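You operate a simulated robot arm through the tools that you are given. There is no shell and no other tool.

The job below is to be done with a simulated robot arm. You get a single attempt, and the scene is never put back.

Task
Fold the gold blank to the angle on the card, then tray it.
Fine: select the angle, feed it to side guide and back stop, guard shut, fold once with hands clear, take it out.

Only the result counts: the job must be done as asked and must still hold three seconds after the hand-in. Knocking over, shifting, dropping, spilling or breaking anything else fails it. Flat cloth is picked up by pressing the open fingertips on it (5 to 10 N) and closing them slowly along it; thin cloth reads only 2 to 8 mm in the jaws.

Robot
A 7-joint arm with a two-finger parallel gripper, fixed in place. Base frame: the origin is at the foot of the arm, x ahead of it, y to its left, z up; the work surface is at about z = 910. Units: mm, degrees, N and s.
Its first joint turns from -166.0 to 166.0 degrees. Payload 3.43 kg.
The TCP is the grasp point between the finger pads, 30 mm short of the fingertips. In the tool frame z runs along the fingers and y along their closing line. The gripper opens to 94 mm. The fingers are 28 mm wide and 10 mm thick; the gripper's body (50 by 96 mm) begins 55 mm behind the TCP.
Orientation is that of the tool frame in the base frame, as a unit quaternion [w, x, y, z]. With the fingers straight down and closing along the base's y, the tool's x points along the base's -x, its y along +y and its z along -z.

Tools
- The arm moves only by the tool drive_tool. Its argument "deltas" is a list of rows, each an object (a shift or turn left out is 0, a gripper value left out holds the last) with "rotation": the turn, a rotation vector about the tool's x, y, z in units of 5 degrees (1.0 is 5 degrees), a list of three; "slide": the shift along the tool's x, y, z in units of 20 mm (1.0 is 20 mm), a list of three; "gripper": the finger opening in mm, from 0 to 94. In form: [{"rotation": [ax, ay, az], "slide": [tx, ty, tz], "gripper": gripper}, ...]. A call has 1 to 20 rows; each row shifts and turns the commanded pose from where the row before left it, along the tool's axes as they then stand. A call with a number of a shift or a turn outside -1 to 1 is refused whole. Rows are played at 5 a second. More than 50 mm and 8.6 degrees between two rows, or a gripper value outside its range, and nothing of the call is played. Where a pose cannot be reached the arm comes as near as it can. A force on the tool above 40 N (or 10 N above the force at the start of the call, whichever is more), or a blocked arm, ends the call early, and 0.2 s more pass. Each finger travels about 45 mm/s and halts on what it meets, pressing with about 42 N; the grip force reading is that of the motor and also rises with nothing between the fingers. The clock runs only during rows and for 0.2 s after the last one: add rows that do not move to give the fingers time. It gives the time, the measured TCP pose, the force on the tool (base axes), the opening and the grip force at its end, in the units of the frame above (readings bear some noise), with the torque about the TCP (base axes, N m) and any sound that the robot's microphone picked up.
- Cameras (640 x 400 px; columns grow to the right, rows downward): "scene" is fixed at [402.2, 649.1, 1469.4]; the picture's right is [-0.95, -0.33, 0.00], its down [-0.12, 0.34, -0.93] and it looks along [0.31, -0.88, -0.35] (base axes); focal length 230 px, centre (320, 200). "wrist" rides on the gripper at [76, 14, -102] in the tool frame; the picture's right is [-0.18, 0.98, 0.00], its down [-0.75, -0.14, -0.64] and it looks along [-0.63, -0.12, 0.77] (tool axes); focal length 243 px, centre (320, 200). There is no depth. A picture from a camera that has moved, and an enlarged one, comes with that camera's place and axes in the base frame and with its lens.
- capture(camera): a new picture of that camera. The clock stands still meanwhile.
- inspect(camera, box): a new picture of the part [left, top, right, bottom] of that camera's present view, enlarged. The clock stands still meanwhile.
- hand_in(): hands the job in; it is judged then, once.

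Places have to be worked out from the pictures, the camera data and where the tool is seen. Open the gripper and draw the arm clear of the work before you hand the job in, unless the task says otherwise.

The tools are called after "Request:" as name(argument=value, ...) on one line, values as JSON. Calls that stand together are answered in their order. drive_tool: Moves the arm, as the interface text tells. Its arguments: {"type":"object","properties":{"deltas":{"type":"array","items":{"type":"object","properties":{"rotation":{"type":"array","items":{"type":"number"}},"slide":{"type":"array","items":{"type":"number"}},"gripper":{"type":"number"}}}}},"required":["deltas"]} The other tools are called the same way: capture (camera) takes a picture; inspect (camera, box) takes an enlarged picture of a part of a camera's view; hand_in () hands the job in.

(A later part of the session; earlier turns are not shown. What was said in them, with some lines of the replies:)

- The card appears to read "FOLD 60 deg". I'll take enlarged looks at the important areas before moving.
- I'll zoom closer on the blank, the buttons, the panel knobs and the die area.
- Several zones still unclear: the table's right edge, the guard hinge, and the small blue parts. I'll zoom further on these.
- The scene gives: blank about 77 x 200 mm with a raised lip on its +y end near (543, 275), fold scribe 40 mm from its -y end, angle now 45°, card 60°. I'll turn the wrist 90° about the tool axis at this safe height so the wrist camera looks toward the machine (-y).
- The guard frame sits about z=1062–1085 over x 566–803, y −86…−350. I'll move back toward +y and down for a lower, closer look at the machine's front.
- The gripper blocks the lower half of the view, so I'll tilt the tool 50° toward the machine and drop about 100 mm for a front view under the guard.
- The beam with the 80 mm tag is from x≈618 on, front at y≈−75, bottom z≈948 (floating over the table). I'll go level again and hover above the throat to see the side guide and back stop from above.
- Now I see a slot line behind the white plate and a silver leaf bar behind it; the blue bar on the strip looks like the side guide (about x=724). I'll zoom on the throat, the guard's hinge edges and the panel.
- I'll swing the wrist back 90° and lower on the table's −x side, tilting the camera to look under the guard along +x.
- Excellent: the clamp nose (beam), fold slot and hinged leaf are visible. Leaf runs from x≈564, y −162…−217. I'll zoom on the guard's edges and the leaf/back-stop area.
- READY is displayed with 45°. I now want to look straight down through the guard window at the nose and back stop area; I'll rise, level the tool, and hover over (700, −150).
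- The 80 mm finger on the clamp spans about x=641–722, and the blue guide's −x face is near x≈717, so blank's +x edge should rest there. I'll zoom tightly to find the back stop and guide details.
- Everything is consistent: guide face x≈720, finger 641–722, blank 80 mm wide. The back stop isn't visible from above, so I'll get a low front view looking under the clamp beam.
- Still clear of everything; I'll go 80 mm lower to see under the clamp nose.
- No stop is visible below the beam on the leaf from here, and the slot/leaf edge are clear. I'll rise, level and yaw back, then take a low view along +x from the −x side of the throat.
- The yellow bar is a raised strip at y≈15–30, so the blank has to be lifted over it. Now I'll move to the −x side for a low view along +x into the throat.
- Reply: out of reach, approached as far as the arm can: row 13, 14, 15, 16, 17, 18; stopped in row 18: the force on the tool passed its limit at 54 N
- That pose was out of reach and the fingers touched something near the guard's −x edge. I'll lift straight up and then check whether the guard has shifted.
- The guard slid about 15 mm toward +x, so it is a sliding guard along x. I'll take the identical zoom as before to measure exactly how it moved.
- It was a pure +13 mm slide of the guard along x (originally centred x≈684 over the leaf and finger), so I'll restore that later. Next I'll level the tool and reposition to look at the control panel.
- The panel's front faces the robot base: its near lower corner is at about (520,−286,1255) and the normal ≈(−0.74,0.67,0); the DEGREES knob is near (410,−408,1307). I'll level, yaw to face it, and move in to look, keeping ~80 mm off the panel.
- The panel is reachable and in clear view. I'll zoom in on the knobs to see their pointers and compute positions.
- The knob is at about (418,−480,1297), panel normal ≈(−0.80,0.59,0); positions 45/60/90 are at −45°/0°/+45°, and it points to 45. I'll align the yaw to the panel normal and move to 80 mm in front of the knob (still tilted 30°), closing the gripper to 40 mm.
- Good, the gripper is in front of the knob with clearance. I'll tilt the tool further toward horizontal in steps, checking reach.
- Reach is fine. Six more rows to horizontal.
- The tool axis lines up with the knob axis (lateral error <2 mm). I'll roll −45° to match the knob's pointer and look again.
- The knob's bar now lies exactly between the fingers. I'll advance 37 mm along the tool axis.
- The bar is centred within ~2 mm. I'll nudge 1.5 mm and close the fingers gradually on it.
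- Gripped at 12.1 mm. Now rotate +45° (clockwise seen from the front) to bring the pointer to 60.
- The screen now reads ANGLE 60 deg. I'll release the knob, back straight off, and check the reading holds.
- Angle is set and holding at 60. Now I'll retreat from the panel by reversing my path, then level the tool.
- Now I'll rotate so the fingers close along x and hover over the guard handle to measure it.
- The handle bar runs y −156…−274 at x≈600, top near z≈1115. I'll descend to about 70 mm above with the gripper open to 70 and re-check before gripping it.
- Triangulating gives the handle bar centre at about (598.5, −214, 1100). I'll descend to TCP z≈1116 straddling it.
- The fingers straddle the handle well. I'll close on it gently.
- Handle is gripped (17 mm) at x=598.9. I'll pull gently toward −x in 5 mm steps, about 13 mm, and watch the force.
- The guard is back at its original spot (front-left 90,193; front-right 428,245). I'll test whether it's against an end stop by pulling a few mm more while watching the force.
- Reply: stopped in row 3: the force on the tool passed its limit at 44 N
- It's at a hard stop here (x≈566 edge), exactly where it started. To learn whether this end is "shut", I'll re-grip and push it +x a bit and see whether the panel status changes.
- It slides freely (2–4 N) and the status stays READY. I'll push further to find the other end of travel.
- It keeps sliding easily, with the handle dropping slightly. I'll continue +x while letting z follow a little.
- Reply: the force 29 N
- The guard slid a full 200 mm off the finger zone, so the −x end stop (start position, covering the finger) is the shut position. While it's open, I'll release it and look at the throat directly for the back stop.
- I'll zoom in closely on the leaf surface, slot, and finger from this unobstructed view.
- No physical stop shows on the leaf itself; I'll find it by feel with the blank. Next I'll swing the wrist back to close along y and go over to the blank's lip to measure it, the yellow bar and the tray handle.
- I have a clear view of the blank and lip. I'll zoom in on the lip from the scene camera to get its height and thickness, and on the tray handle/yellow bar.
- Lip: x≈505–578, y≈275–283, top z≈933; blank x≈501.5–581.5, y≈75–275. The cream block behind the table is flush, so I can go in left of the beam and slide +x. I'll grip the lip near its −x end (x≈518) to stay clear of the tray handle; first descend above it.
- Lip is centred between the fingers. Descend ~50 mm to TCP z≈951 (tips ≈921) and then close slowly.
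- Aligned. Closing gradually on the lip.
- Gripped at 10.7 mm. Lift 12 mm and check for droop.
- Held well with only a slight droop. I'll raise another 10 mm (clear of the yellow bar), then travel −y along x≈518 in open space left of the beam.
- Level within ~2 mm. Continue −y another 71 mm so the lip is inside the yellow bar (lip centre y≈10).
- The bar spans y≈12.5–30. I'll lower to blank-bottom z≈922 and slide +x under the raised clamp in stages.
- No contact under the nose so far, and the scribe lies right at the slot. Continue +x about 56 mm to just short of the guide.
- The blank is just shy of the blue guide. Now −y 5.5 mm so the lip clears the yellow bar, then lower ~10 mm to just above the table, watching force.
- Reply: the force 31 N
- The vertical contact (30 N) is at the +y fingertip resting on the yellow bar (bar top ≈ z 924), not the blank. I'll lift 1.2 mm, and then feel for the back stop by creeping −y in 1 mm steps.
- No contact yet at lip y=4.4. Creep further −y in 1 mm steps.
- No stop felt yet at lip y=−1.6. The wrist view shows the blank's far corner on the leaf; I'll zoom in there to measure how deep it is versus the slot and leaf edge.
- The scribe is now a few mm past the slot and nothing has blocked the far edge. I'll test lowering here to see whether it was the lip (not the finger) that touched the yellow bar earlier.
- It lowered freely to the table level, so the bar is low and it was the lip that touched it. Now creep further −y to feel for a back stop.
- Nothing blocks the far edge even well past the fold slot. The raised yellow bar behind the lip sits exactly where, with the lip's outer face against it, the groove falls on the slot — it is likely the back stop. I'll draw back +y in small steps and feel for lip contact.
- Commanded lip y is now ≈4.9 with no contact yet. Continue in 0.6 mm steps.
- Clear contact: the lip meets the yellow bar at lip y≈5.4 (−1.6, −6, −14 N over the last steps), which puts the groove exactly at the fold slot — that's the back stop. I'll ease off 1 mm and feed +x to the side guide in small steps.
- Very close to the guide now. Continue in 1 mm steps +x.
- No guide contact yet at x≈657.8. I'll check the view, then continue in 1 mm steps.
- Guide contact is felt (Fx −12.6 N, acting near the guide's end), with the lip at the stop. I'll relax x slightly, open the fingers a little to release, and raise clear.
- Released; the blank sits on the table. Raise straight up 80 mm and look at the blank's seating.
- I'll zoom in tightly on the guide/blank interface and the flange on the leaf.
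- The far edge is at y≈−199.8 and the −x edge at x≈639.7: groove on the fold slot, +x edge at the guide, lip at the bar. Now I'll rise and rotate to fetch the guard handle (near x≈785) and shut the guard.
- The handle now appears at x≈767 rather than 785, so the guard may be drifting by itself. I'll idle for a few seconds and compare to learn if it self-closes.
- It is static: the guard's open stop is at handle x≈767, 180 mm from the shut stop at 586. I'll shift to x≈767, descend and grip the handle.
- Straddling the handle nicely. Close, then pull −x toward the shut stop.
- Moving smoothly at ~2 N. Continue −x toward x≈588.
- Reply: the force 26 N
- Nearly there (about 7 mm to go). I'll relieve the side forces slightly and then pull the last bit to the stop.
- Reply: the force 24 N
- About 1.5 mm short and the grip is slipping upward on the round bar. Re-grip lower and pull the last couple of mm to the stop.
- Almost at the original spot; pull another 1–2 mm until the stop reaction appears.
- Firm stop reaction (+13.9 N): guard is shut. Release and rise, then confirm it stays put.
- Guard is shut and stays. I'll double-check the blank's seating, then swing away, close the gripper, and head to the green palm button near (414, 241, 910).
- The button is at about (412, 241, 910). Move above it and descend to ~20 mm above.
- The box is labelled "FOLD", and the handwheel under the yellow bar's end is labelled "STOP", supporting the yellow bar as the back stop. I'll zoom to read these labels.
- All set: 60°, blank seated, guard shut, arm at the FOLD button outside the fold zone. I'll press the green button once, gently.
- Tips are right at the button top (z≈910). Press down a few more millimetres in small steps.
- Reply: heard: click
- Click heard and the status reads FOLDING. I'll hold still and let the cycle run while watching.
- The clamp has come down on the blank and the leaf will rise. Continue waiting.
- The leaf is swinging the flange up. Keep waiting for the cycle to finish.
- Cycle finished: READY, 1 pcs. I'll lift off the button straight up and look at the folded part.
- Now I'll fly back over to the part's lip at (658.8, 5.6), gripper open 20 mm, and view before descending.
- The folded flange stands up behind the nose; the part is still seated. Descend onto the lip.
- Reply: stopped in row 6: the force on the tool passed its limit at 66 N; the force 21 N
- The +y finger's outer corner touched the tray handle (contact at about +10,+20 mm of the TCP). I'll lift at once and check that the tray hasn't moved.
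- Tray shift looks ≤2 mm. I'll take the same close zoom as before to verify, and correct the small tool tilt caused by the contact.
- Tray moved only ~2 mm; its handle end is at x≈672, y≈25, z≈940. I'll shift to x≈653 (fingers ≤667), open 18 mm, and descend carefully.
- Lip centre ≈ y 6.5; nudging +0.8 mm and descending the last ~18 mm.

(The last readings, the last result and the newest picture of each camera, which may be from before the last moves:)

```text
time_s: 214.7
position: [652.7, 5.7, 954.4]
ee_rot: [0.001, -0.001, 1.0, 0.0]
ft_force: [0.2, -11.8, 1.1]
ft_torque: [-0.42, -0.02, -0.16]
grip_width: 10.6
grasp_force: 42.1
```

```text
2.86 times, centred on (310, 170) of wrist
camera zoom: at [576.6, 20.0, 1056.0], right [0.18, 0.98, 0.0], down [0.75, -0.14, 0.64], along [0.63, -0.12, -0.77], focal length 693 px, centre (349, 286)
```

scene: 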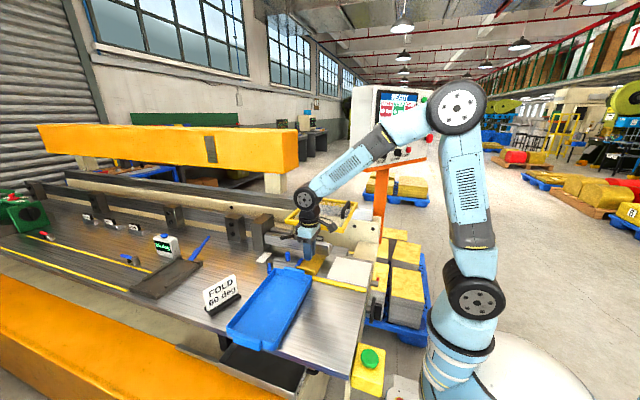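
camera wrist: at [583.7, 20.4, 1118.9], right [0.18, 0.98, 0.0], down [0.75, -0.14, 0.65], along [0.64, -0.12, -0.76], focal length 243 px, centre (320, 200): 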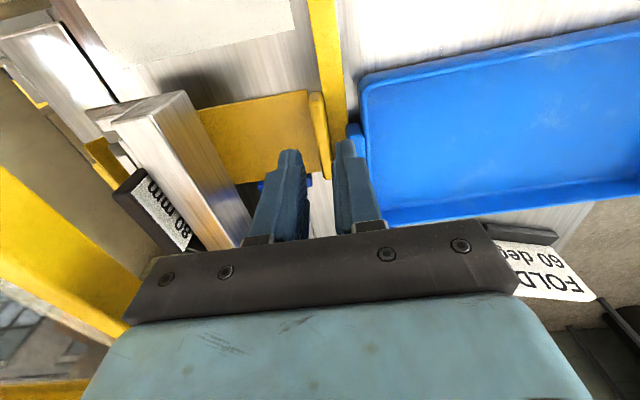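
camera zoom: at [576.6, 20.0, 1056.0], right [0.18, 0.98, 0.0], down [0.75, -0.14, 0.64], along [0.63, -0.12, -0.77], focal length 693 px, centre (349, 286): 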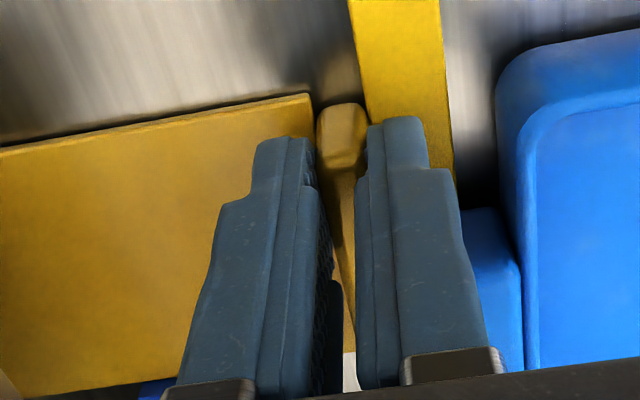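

Gripped. Relieve the stop contact (−y 2 mm), lift 3 mm, then withdraw sideways (−x), since the raised flange can't pass under the beam.

Request:
drive_tool(deltas=[{"slide": [0, -0.1, 0]}, {"slide": [0, 0, -0.15]}, {}, {"slide": [0.3, 0, 0]}, {"slide": [0.4, 0, 0]}, {}])

Request:
inspect(camera="wrist", box=[0, 60, 320, 260])

Request:
inspect(camera="scene", box=[270, 215, 360, 285])

```text
time_s: 216.1
position: [639.0, 4.6, 958.1]
ee_rot: [0.0, -0.002, 1.0, 0.0]
ft_force: [-0.2, 0.7, -0.6]
ft_torque: [0.03, -0.02, -0.01]
grip_width: 10.7
grasp_force: 41.9
```

```text
2.00 times, centred on (160, 160) of wrist
camera zoom: at [562.6, 18.6, 1059.2], right [0.18, 0.98, 0.0], down [0.75, -0.14, 0.64], along [0.63, -0.12, -0.77], focal length 485 px, centre (640, 280)
```

zoom: 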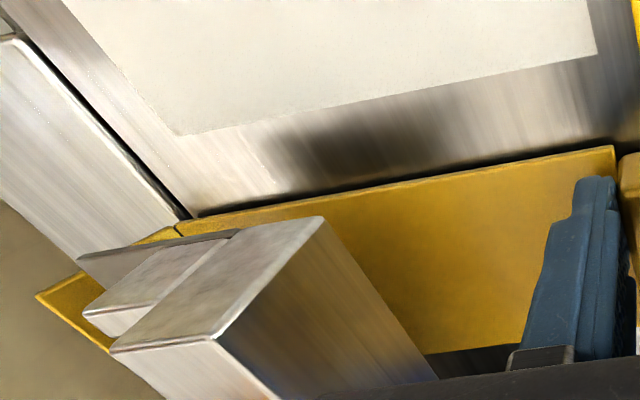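

```text
5.71 times, centred on (315, 250) of scene
camera zoom: at [402.2, 649.1, 1469.4], right [-0.95, -0.33, 0.0], down [-0.12, 0.34, -0.93], along [0.31, -0.88, -0.35], focal length 1312 px, centre (349, -86)
```

zoom: 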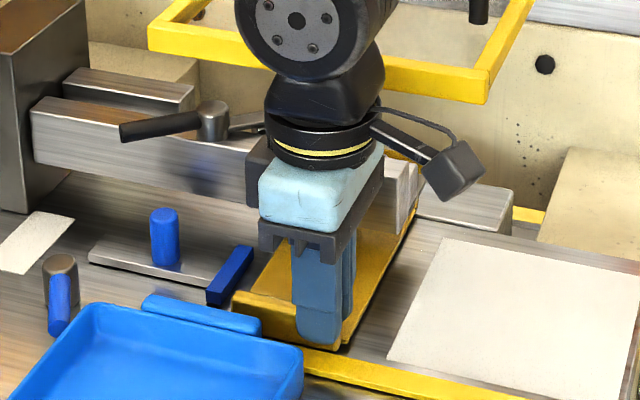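

Moving freely. Continue −x about 115 mm until clear of the beam end.

Request:
drive_tool(deltas=[{"slide": [0.8, 0, 0]}, {"slide": [0.9, 0, 0]}, {"slide": [0.9, 0, 0]}, {"slide": [0.9, 0, 0]}, {"slide": [0.9, 0, 0]}, {"slide": [0.9, 0, 0]}, {"slide": [0.5, 0, 0]}, {}])

Request:
capture(camera="wrist")

Request:
inspect(camera="scene", box=[280, 195, 400, 295])

Request:
inspect(camera="wrist", box=[0, 80, 240, 260])

```text
time_s: 217.8
position: [522.9, 4.7, 957.1]
ee_rot: [-0.001, -0.002, 1.0, 0.0]
ft_force: [-0.7, -0.1, -0.1]
ft_torque: [0.06, 0.02, 0.0]
grip_width: 10.6
grasp_force: 41.8
```

```text
taken
camera wrist: at [446.4, 18.4, 1059.1], right [0.18, 0.98, 0.0], down [0.75, -0.14, 0.64], along [0.63, -0.12, -0.77], focal length 243 px, centre (320, 200)
```

wrist: 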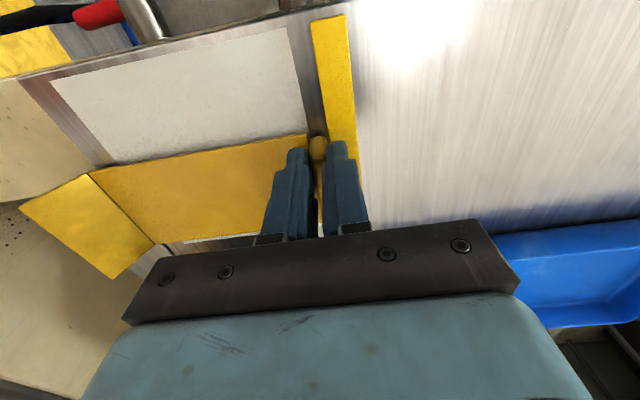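

```text
4.00 times, centred on (340, 245) of scene
camera zoom: at [402.2, 649.1, 1469.4], right [-0.95, -0.33, 0.0], down [-0.12, 0.34, -0.93], along [0.31, -0.88, -0.35], focal length 919 px, centre (240, 20)
```

zoom: 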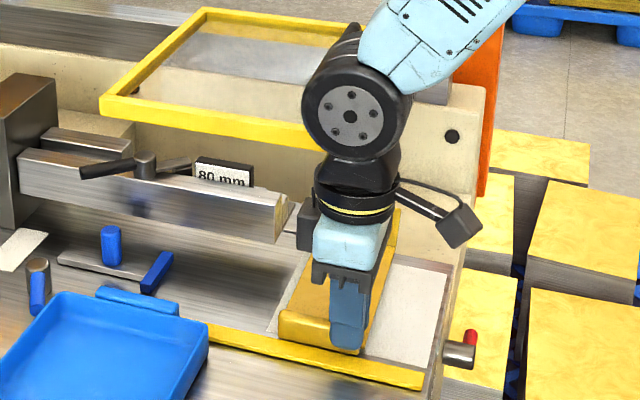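

```text
2.22 times, centred on (120, 170) of wrist
camera zoom: at [446.4, 18.4, 1059.1], right [0.18, 0.98, 0.0], down [0.75, -0.14, 0.64], along [0.63, -0.12, -0.77], focal length 539 px, centre (764, 267)
```

zoom: 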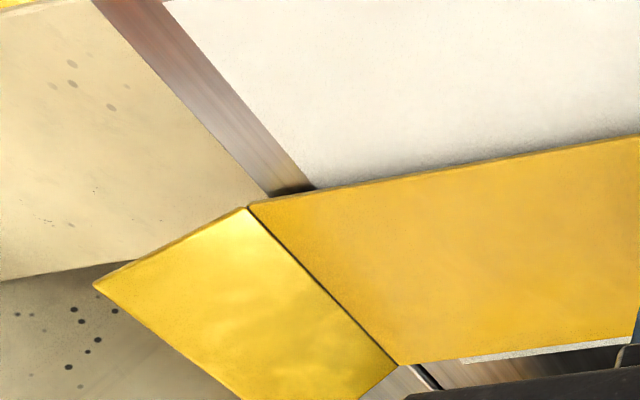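

The flange is folded at about 58–60°. Raise 20 mm, draw +y away from the machine, then rise further.

Request:
drive_tool(deltas=[{"slide": [0, 0, -0.5]}, {"slide": [0, 0, -0.5]}, {"slide": [0, 0.9, 0]}, {"slide": [0, 0.9, 0]}, {"slide": [0, 0.9, 0]}, {"slide": [0, 0.9, 0]}, {"slide": [0, 0.9, 0]}, {"slide": [0, 0.9, 0]}, {"slide": [0, 0.9, -0.5]}, {"slide": [0, 0.9, -0.5]}, {"slide": [0, 0.9, -0.5]}, {"slide": [0, 0.9, -0.5]}, {"slide": [0, 0.9, -0.5]}, {"slide": [0, 0.9, -0.5]}, {"slide": [0, 0.9, -0.5]}, {}])

Request:
capture(camera="wrist")

Request:
capture(camera="scene")

```text
time_s: 221.2
position: [522.9, 238.1, 1047.2]
ee_rot: [0.001, -0.003, 1.0, 0.0]
ft_force: [0.3, 0.3, -0.3]
ft_torque: [0.03, -0.02, 0.04]
grip_width: 10.9
grasp_force: 42.1
```

```text
taken
camera wrist: at [446.2, 252.7, 1148.6], right [0.18, 0.98, 0.0], down [0.75, -0.14, 0.64], along [0.63, -0.12, -0.77], focal length 243 px, centre (320, 200)
```

wrist: 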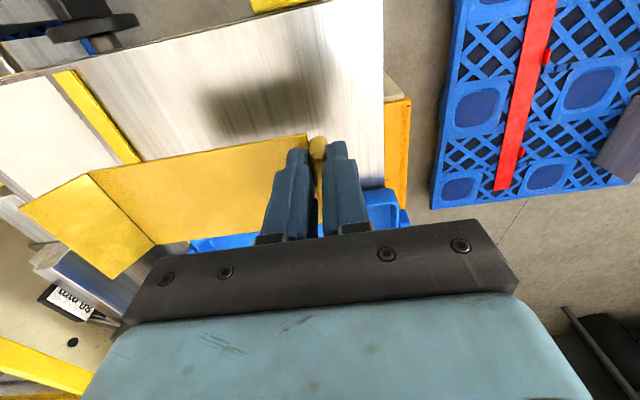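

```text
taken
```

scene: 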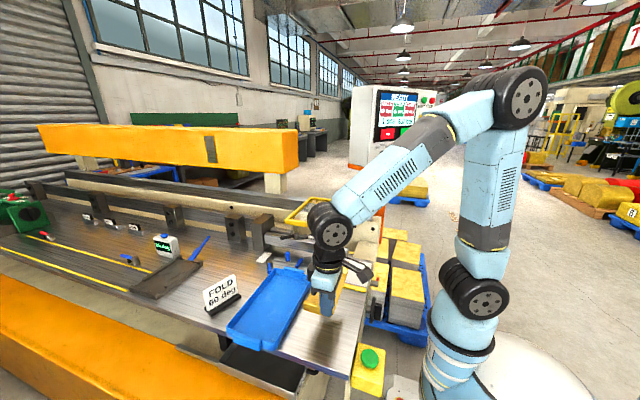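

Clear of the machine at z≈1047. Now I'll measure the tray precisely with a zoom.

Request:
inspect(camera="scene", box=[215, 255, 325, 355])

Request:
inspect(camera="scene", box=[215, 310, 295, 360])

```text
4.00 times, centred on (270, 305) of scene
camera zoom: at [402.2, 649.1, 1469.4], right [-0.95, -0.33, 0.0], down [-0.12, 0.34, -0.93], along [0.31, -0.88, -0.35], focal length 919 px, centre (520, -220)
```

zoom: 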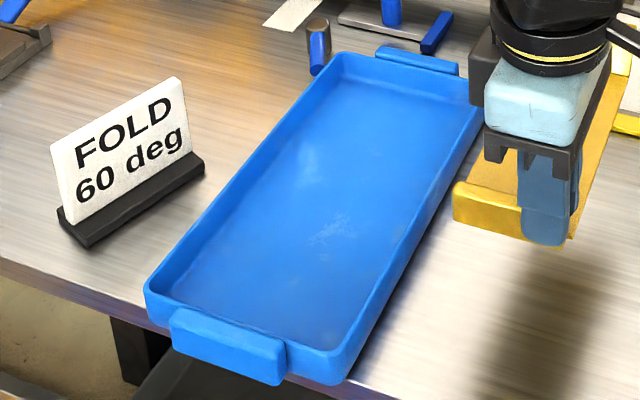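

```text
8.00 times, centred on (255, 335) of scene
camera zoom: at [402.2, 649.1, 1469.4], right [-0.95, -0.33, 0.0], down [-0.12, 0.34, -0.93], along [0.31, -0.88, -0.35], focal length 1837 px, centre (840, -880)
```

zoom: 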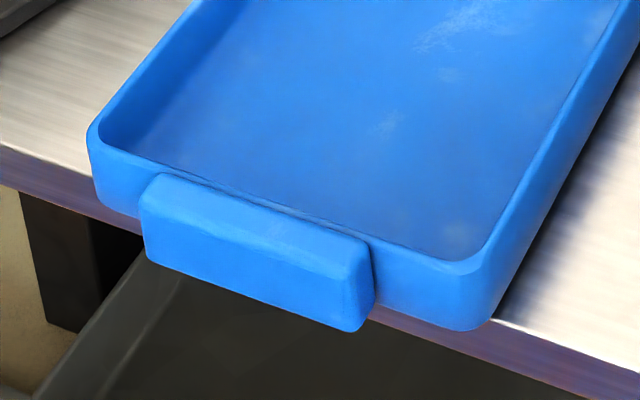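

Tray outer x≈637–786, y≈50–303, centre (711.5, 176.5). I'll carry the part over it (TCP → 684.5, 266.5) at the present height.

Request:
drive_tool(deltas=[{"slide": [-0.898, 0.158, 0]}, {"slide": [-0.898, 0.158, 0]}, {"slide": [-0.898, 0.158, 0]}, {"slide": [-0.898, 0.158, 0]}, {"slide": [-0.898, 0.158, 0]}, {"slide": [-0.898, 0.158, 0]}, {"slide": [-0.898, 0.158, 0]}, {"slide": [-0.898, 0.158, 0]}, {"slide": [-0.898, 0.158, 0]}, {}])

Request:
capture(camera="wrist")

Request:
inspect(camera="scene", box=[205, 235, 335, 365])

```text
time_s: 223.4
position: [684.7, 268.4, 1047.6]
ee_rot: [0.0, -0.001, 1.0, 0.0]
ft_force: [0.9, 0.2, -1.0]
ft_torque: [0.02, 0.03, 0.0]
grip_width: 10.7
grasp_force: 42.1
```

```text
taken
camera wrist: at [608.0, 281.9, 1148.6], right [0.18, 0.98, 0.0], down [0.75, -0.14, 0.64], along [0.63, -0.12, -0.77], focal length 243 px, centre (320, 200)
```

wrist: 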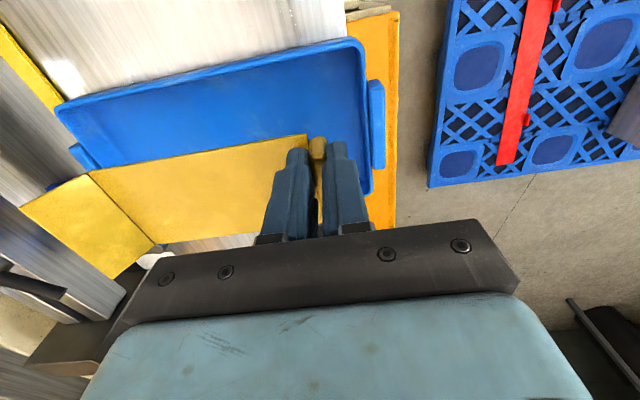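

```text
3.08 times, centred on (270, 300) of scene
camera zoom: at [402.2, 649.1, 1469.4], right [-0.95, -0.33, 0.0], down [-0.12, 0.34, -0.93], along [0.31, -0.88, -0.35], focal length 707 px, centre (474, -108)
```

zoom: 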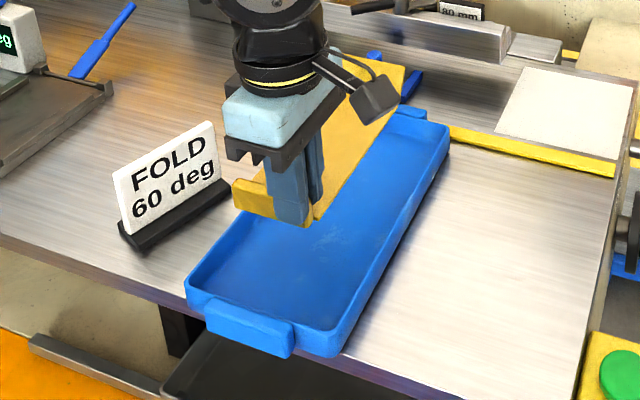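

Positions check out: part x≈672–752, y≈83–274 inside the tray. Lower in stages.

Request:
drive_tool(deltas=[{"slide": [0, 0, 0.8]}, {"slide": [0, 0, 0.8]}, {"slide": [0, 0, 0.8]}, {}])

Request:
inspect(camera="scene", box=[205, 235, 335, 365])

Request:
capture(camera="wrist")

```text
time_s: 224.4
position: [682.8, 268.0, 998.1]
ee_rot: [-0.001, -0.002, 1.0, 0.0]
ft_force: [-0.6, 0.8, -0.6]
ft_torque: [0.06, 0.02, 0.02]
grip_width: 10.5
grasp_force: 42.6
```

```text
3.08 times, centred on (270, 300) of scene
camera zoom: at [402.2, 649.1, 1469.4], right [-0.95, -0.33, 0.0], down [-0.12, 0.34, -0.93], along [0.31, -0.88, -0.35], focal length 707 px, centre (474, -108)
```

zoom: 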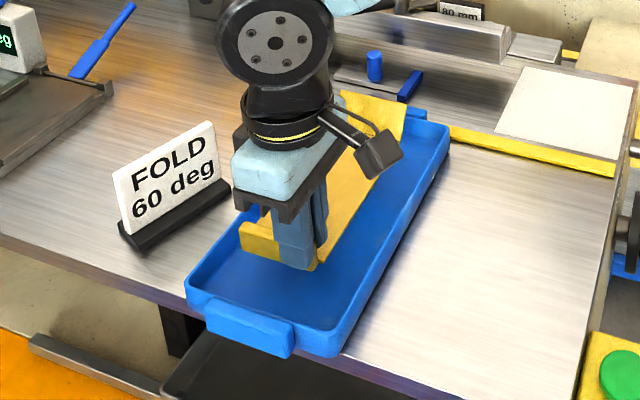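

```text
taken
camera wrist: at [607.7, 281.8, 1100.7], right [0.18, 0.98, 0.0], down [0.75, -0.14, 0.64], along [0.63, -0.12, -0.77], focal length 243 px, centre (320, 200)
```

wrist: 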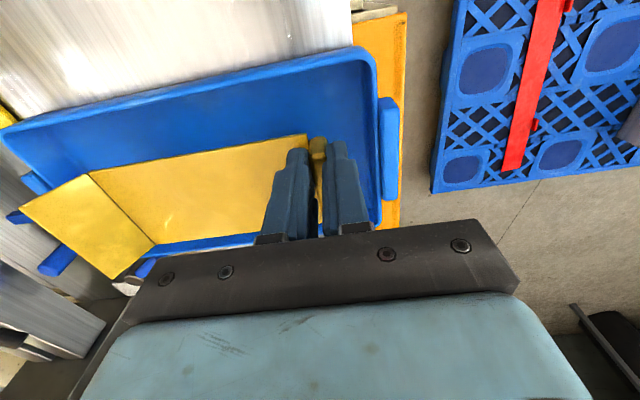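

Good alignment. Lower ~32 mm more, then creep to contact with the tray floor.

Request:
drive_tool(deltas=[{"slide": [0, 0, 0.6]}, {"slide": [0, 0, 0.6]}, {"slide": [0, 0, 0.4]}, {}])

Request:
drive_tool(deltas=[{"slide": [0, 0, 0.1]}, {"slide": [0, 0, 0.1]}, {}])

Request:
inspect(camera="scene", box=[225, 245, 325, 355])

```text
time_s: 225.4
position: [684.2, 267.8, 966.6]
ee_rot: [0.0, -0.002, 1.0, 0.0]
ft_force: [-0.3, -0.2, 0.1]
ft_torque: [0.07, 0.04, 0.02]
grip_width: 11.0
grasp_force: 41.7
```

```text
time_s: 226.2
position: [683.3, 267.7, 962.6]
ee_rot: [0.0, -0.001, 1.0, 0.0]
ft_force: [0.4, 0.2, -0.2]
ft_torque: [0.02, 0.0, 0.01]
grip_width: 11.0
grasp_force: 41.7
```

```text
3.64 times, centred on (275, 300) of scene
camera zoom: at [402.2, 649.1, 1469.4], right [-0.95, -0.33, 0.0], down [-0.12, 0.34, -0.93], along [0.31, -0.88, -0.35], focal length 835 px, centre (484, -164)
```

zoom: 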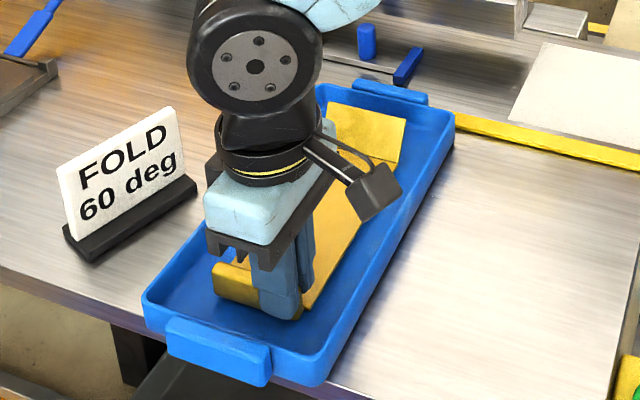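

Still ~4 mm above the tray floor with no contact; creep down in 1 mm steps.

Request:
drive_tool(deltas=[{"slide": [0, 0, 0.05]}, {"slide": [0, 0, 0.05]}, {}])

Request:
drive_tool(deltas=[{"slide": [0, 0, 0.05]}, {"slide": [0, 0, 0.05]}, {}])

```text
time_s: 227.1
position: [684.8, 267.9, 960.5]
ee_rot: [0.0, -0.002, 1.0, -0.001]
ft_force: [1.0, -0.1, -0.2]
ft_torque: [0.0, -0.01, 0.0]
grip_width: 10.7
grasp_force: 42.2
```

```text
time_s: 227.8
position: [685.1, 268.6, 958.7]
ee_rot: [0.0, -0.002, 1.0, 0.0]
ft_force: [-0.5, 0.3, 0.7]
ft_torque: [0.05, 0.02, 0.01]
grip_width: 10.9
grasp_force: 41.9
```

Request:
drive_tool(deltas=[{"slide": [0, 0, 0.04]}, {}])

Request:
drive_tool(deltas=[{"slide": [0, 0, 0.04]}, {}])

```text
time_s: 228.4
position: [684.9, 268.2, 958.0]
ee_rot: [0.0, -0.003, 1.0, 0.0]
ft_force: [-0.4, -1.0, 0.8]
ft_torque: [0.02, -0.03, -0.02]
grip_width: 10.8
grasp_force: 42.1
```

```text
time_s: 229.1
position: [683.7, 267.8, 957.7]
ee_rot: [0.001, -0.002, 1.0, 0.0]
ft_force: [1.5, -0.4, 8.8]
ft_torque: [-0.02, -0.11, 0.01]
grip_width: 10.6
grasp_force: 41.8
```

Floor contact (8.8 N). Open the fingers a little and rise straight up.

Request:
drive_tool(deltas=[{"slide": [0, 0, -0.02], "gripper": 14}, {"gripper": 17}, {"gripper": 20}, {}, {}, {"slide": [0, 0, -0.4]}, {"slide": [0, 0, -0.8]}, {"slide": [0, 0, -0.9]}, {"slide": [0, 0, -0.9]}, {"slide": [0, 0, -0.9]}, {"slide": [0, 0, -0.9]}])

Request:
capture(camera="wrist")

Request:
inspect(camera="scene", box=[225, 245, 325, 355])

```text
time_s: 231.4
position: [684.7, 269.0, 1054.4]
ee_rot: [0.0, -0.001, 1.0, 0.0]
ft_force: [1.3, -0.7, -0.3]
ft_torque: [-0.04, 0.05, -0.01]
grip_width: 20.0
grasp_force: 0.0
```

```text
taken
camera wrist: at [607.9, 281.9, 1155.6], right [0.18, 0.98, 0.0], down [0.75, -0.14, 0.64], along [0.63, -0.12, -0.77], focal length 243 px, centre (320, 200)
```

wrist: 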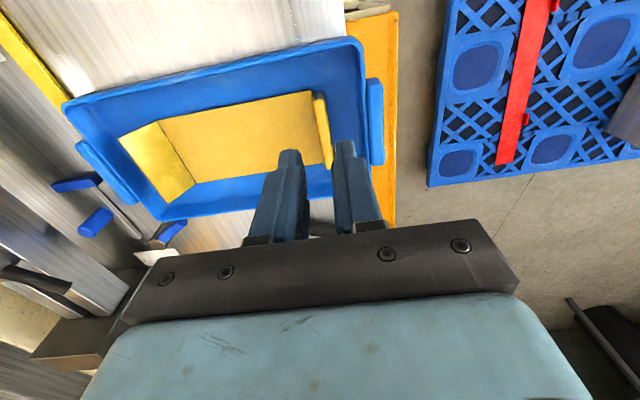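

```text
3.64 times, centred on (275, 300) of scene
camera zoom: at [402.2, 649.1, 1469.4], right [-0.95, -0.33, 0.0], down [-0.12, 0.34, -0.93], along [0.31, -0.88, -0.35], focal length 835 px, centre (484, -164)
```

zoom: 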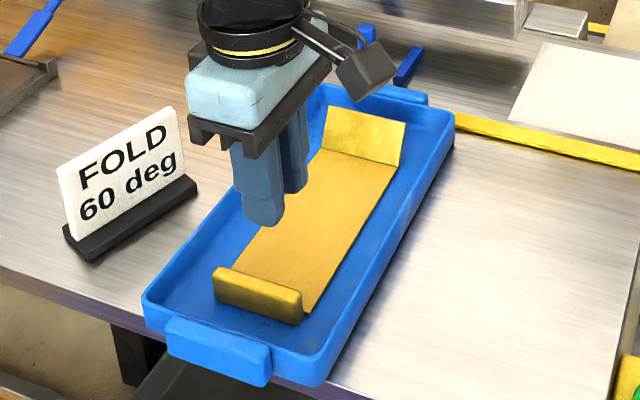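

The folded part lies flat in the tray, fold upright. I'll open the gripper and draw the arm well clear, near the start pose.

Request:
drive_tool(deltas=[{"slide": [0, 0, -1], "gripper": 40}, {"slide": [0, 0, -1]}, {"slide": [0, 0, -1]}, {"slide": [0, 0, -1], "gripper": 94}, {"slide": [0, 0, -1]}, {"slide": [0, 0, -1]}, {"slide": [0, 0, -1]}, {"slide": [0, 0, -1]}, {"slide": [0, 0, -1]}, {"slide": [0, 0, -1]}, {"slide": [0.5, -0.9, -1]}, {"slide": [0.5, -0.9, -1]}, {"slide": [0.5, -0.9, -1]}, {"slide": [0.5, -0.9, -1]}, {"slide": [0.5, -0.9, -1]}, {"slide": [0.5, -0.9, -1]}, {"slide": [0.5, -0.9, -1]}, {"slide": [0.5, -0.9, -1]}, {"slide": [0.5, -0.9, -1]}, {"slide": [0, -0.9, -1]}])

Request:
capture(camera="scene")

Request:
inspect(camera="scene", box=[215, 245, 325, 365])

Request:
inspect(camera="scene", box=[280, 185, 370, 255])

Request:
inspect(camera="scene", box=[345, 80, 445, 175])

```text
time_s: 235.7
position: [595.4, 88.3, 1453.3]
ee_rot: [0.0, -0.002, 1.0, -0.001]
ft_force: [0.6, -0.7, 0.1]
ft_torque: [0.03, 0.02, -0.04]
grip_width: 93.9
grasp_force: 0.0
```

```text
taken
```

scene: 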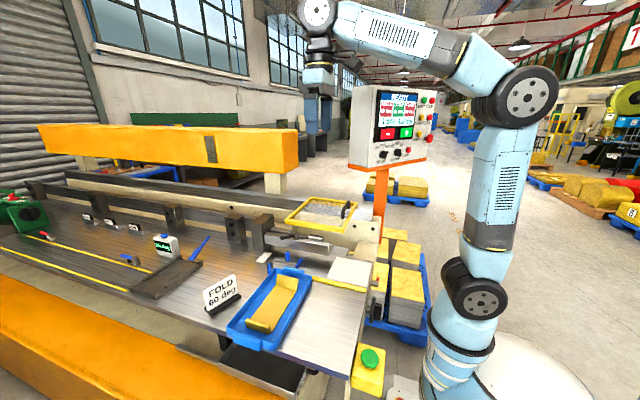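

```text
3.33 times, centred on (270, 305) of scene
camera zoom: at [402.2, 649.1, 1469.4], right [-0.95, -0.33, 0.0], down [-0.12, 0.34, -0.93], along [0.31, -0.88, -0.35], focal length 766 px, centre (487, -150)
```

zoom: 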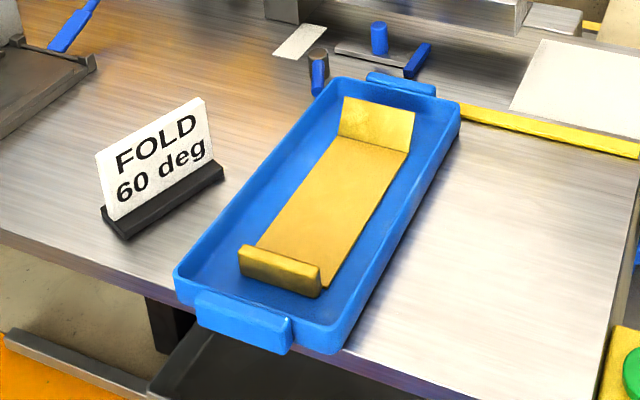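

```text
5.71 times, centred on (325, 220) of scene
camera zoom: at [402.2, 649.1, 1469.4], right [-0.95, -0.33, 0.0], down [-0.12, 0.34, -0.93], along [0.31, -0.88, -0.35], focal length 1312 px, centre (291, 86)
```

zoom: 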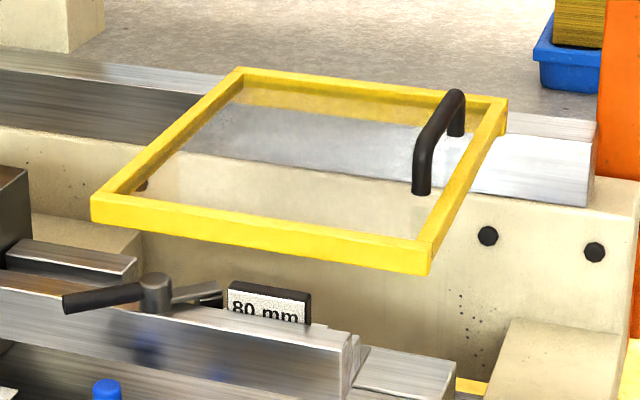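

```text
4.21 times, centred on (395, 128) of scene
camera zoom: at [402.2, 649.1, 1469.4], right [-0.95, -0.33, 0.0], down [-0.12, 0.34, -0.93], along [0.31, -0.88, -0.35], focal length 967 px, centre (4, 505)
```

zoom: 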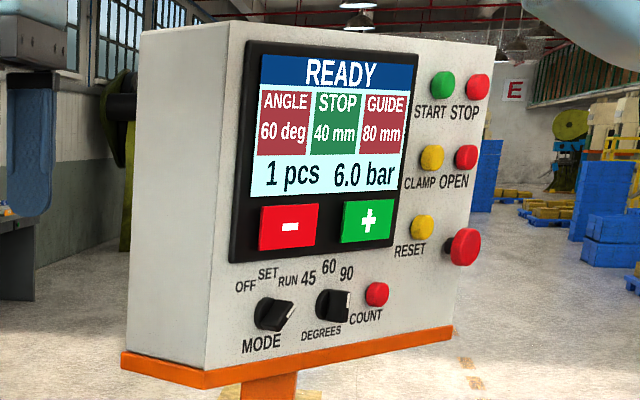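

Final check: the panel shows READY, 60 deg, 1 pcs. The folded gold part lies inside the blue tray, the guard is at its shut stop, and the card and guide haven't moved. The tray is about 2 mm off its starting place from the finger touch. The gripper is open and the arm is clear, so I'm handing in.

Request:
hand_in()

```text
The job is handed in.
```

The gold blank is folded to 60° as the card asks. It is lying in the blue tray, and the job is handed in. The panel reads READY, 60 deg, 1 pcs. From the wrist picture I measured the fold at about 58°, close to the limit of what I can measure that way.

- **Angle:** I turned the panel's DEGREES knob from 45 to 60, and the display confirmed it.
- **Feed:** I pressed the blank against the blue side guide and felt it touch. No stop met its far edge, so I took the yellow bar behind the lip as the back stop. With the lip against the bar, the fold groove lined up with the machine's fold slot. The handwheel under the bar is marked STOP, which fits.
- **Guard and fold:** The guard was pulled to its shut stop. I then pressed the FOLD button once, with the arm well away from the fold area.
- **Removal:** I slid the part out sideways so the raised flange cleared the beam, then set it flat in the tray and let go.

Two contacts were not intended:

- **Guard:** Early on, a camera move went out of reach and pushed the guard about 13 mm. I later slid it fully open and back, and it ended at its original shut position.
- **Tray:** While I was coming down to pick up the folded part, a finger pressed on the tray handle, peaking at 66 N. The tray moved about 2 mm.

The gripper is open and the arm is back near its starting position.
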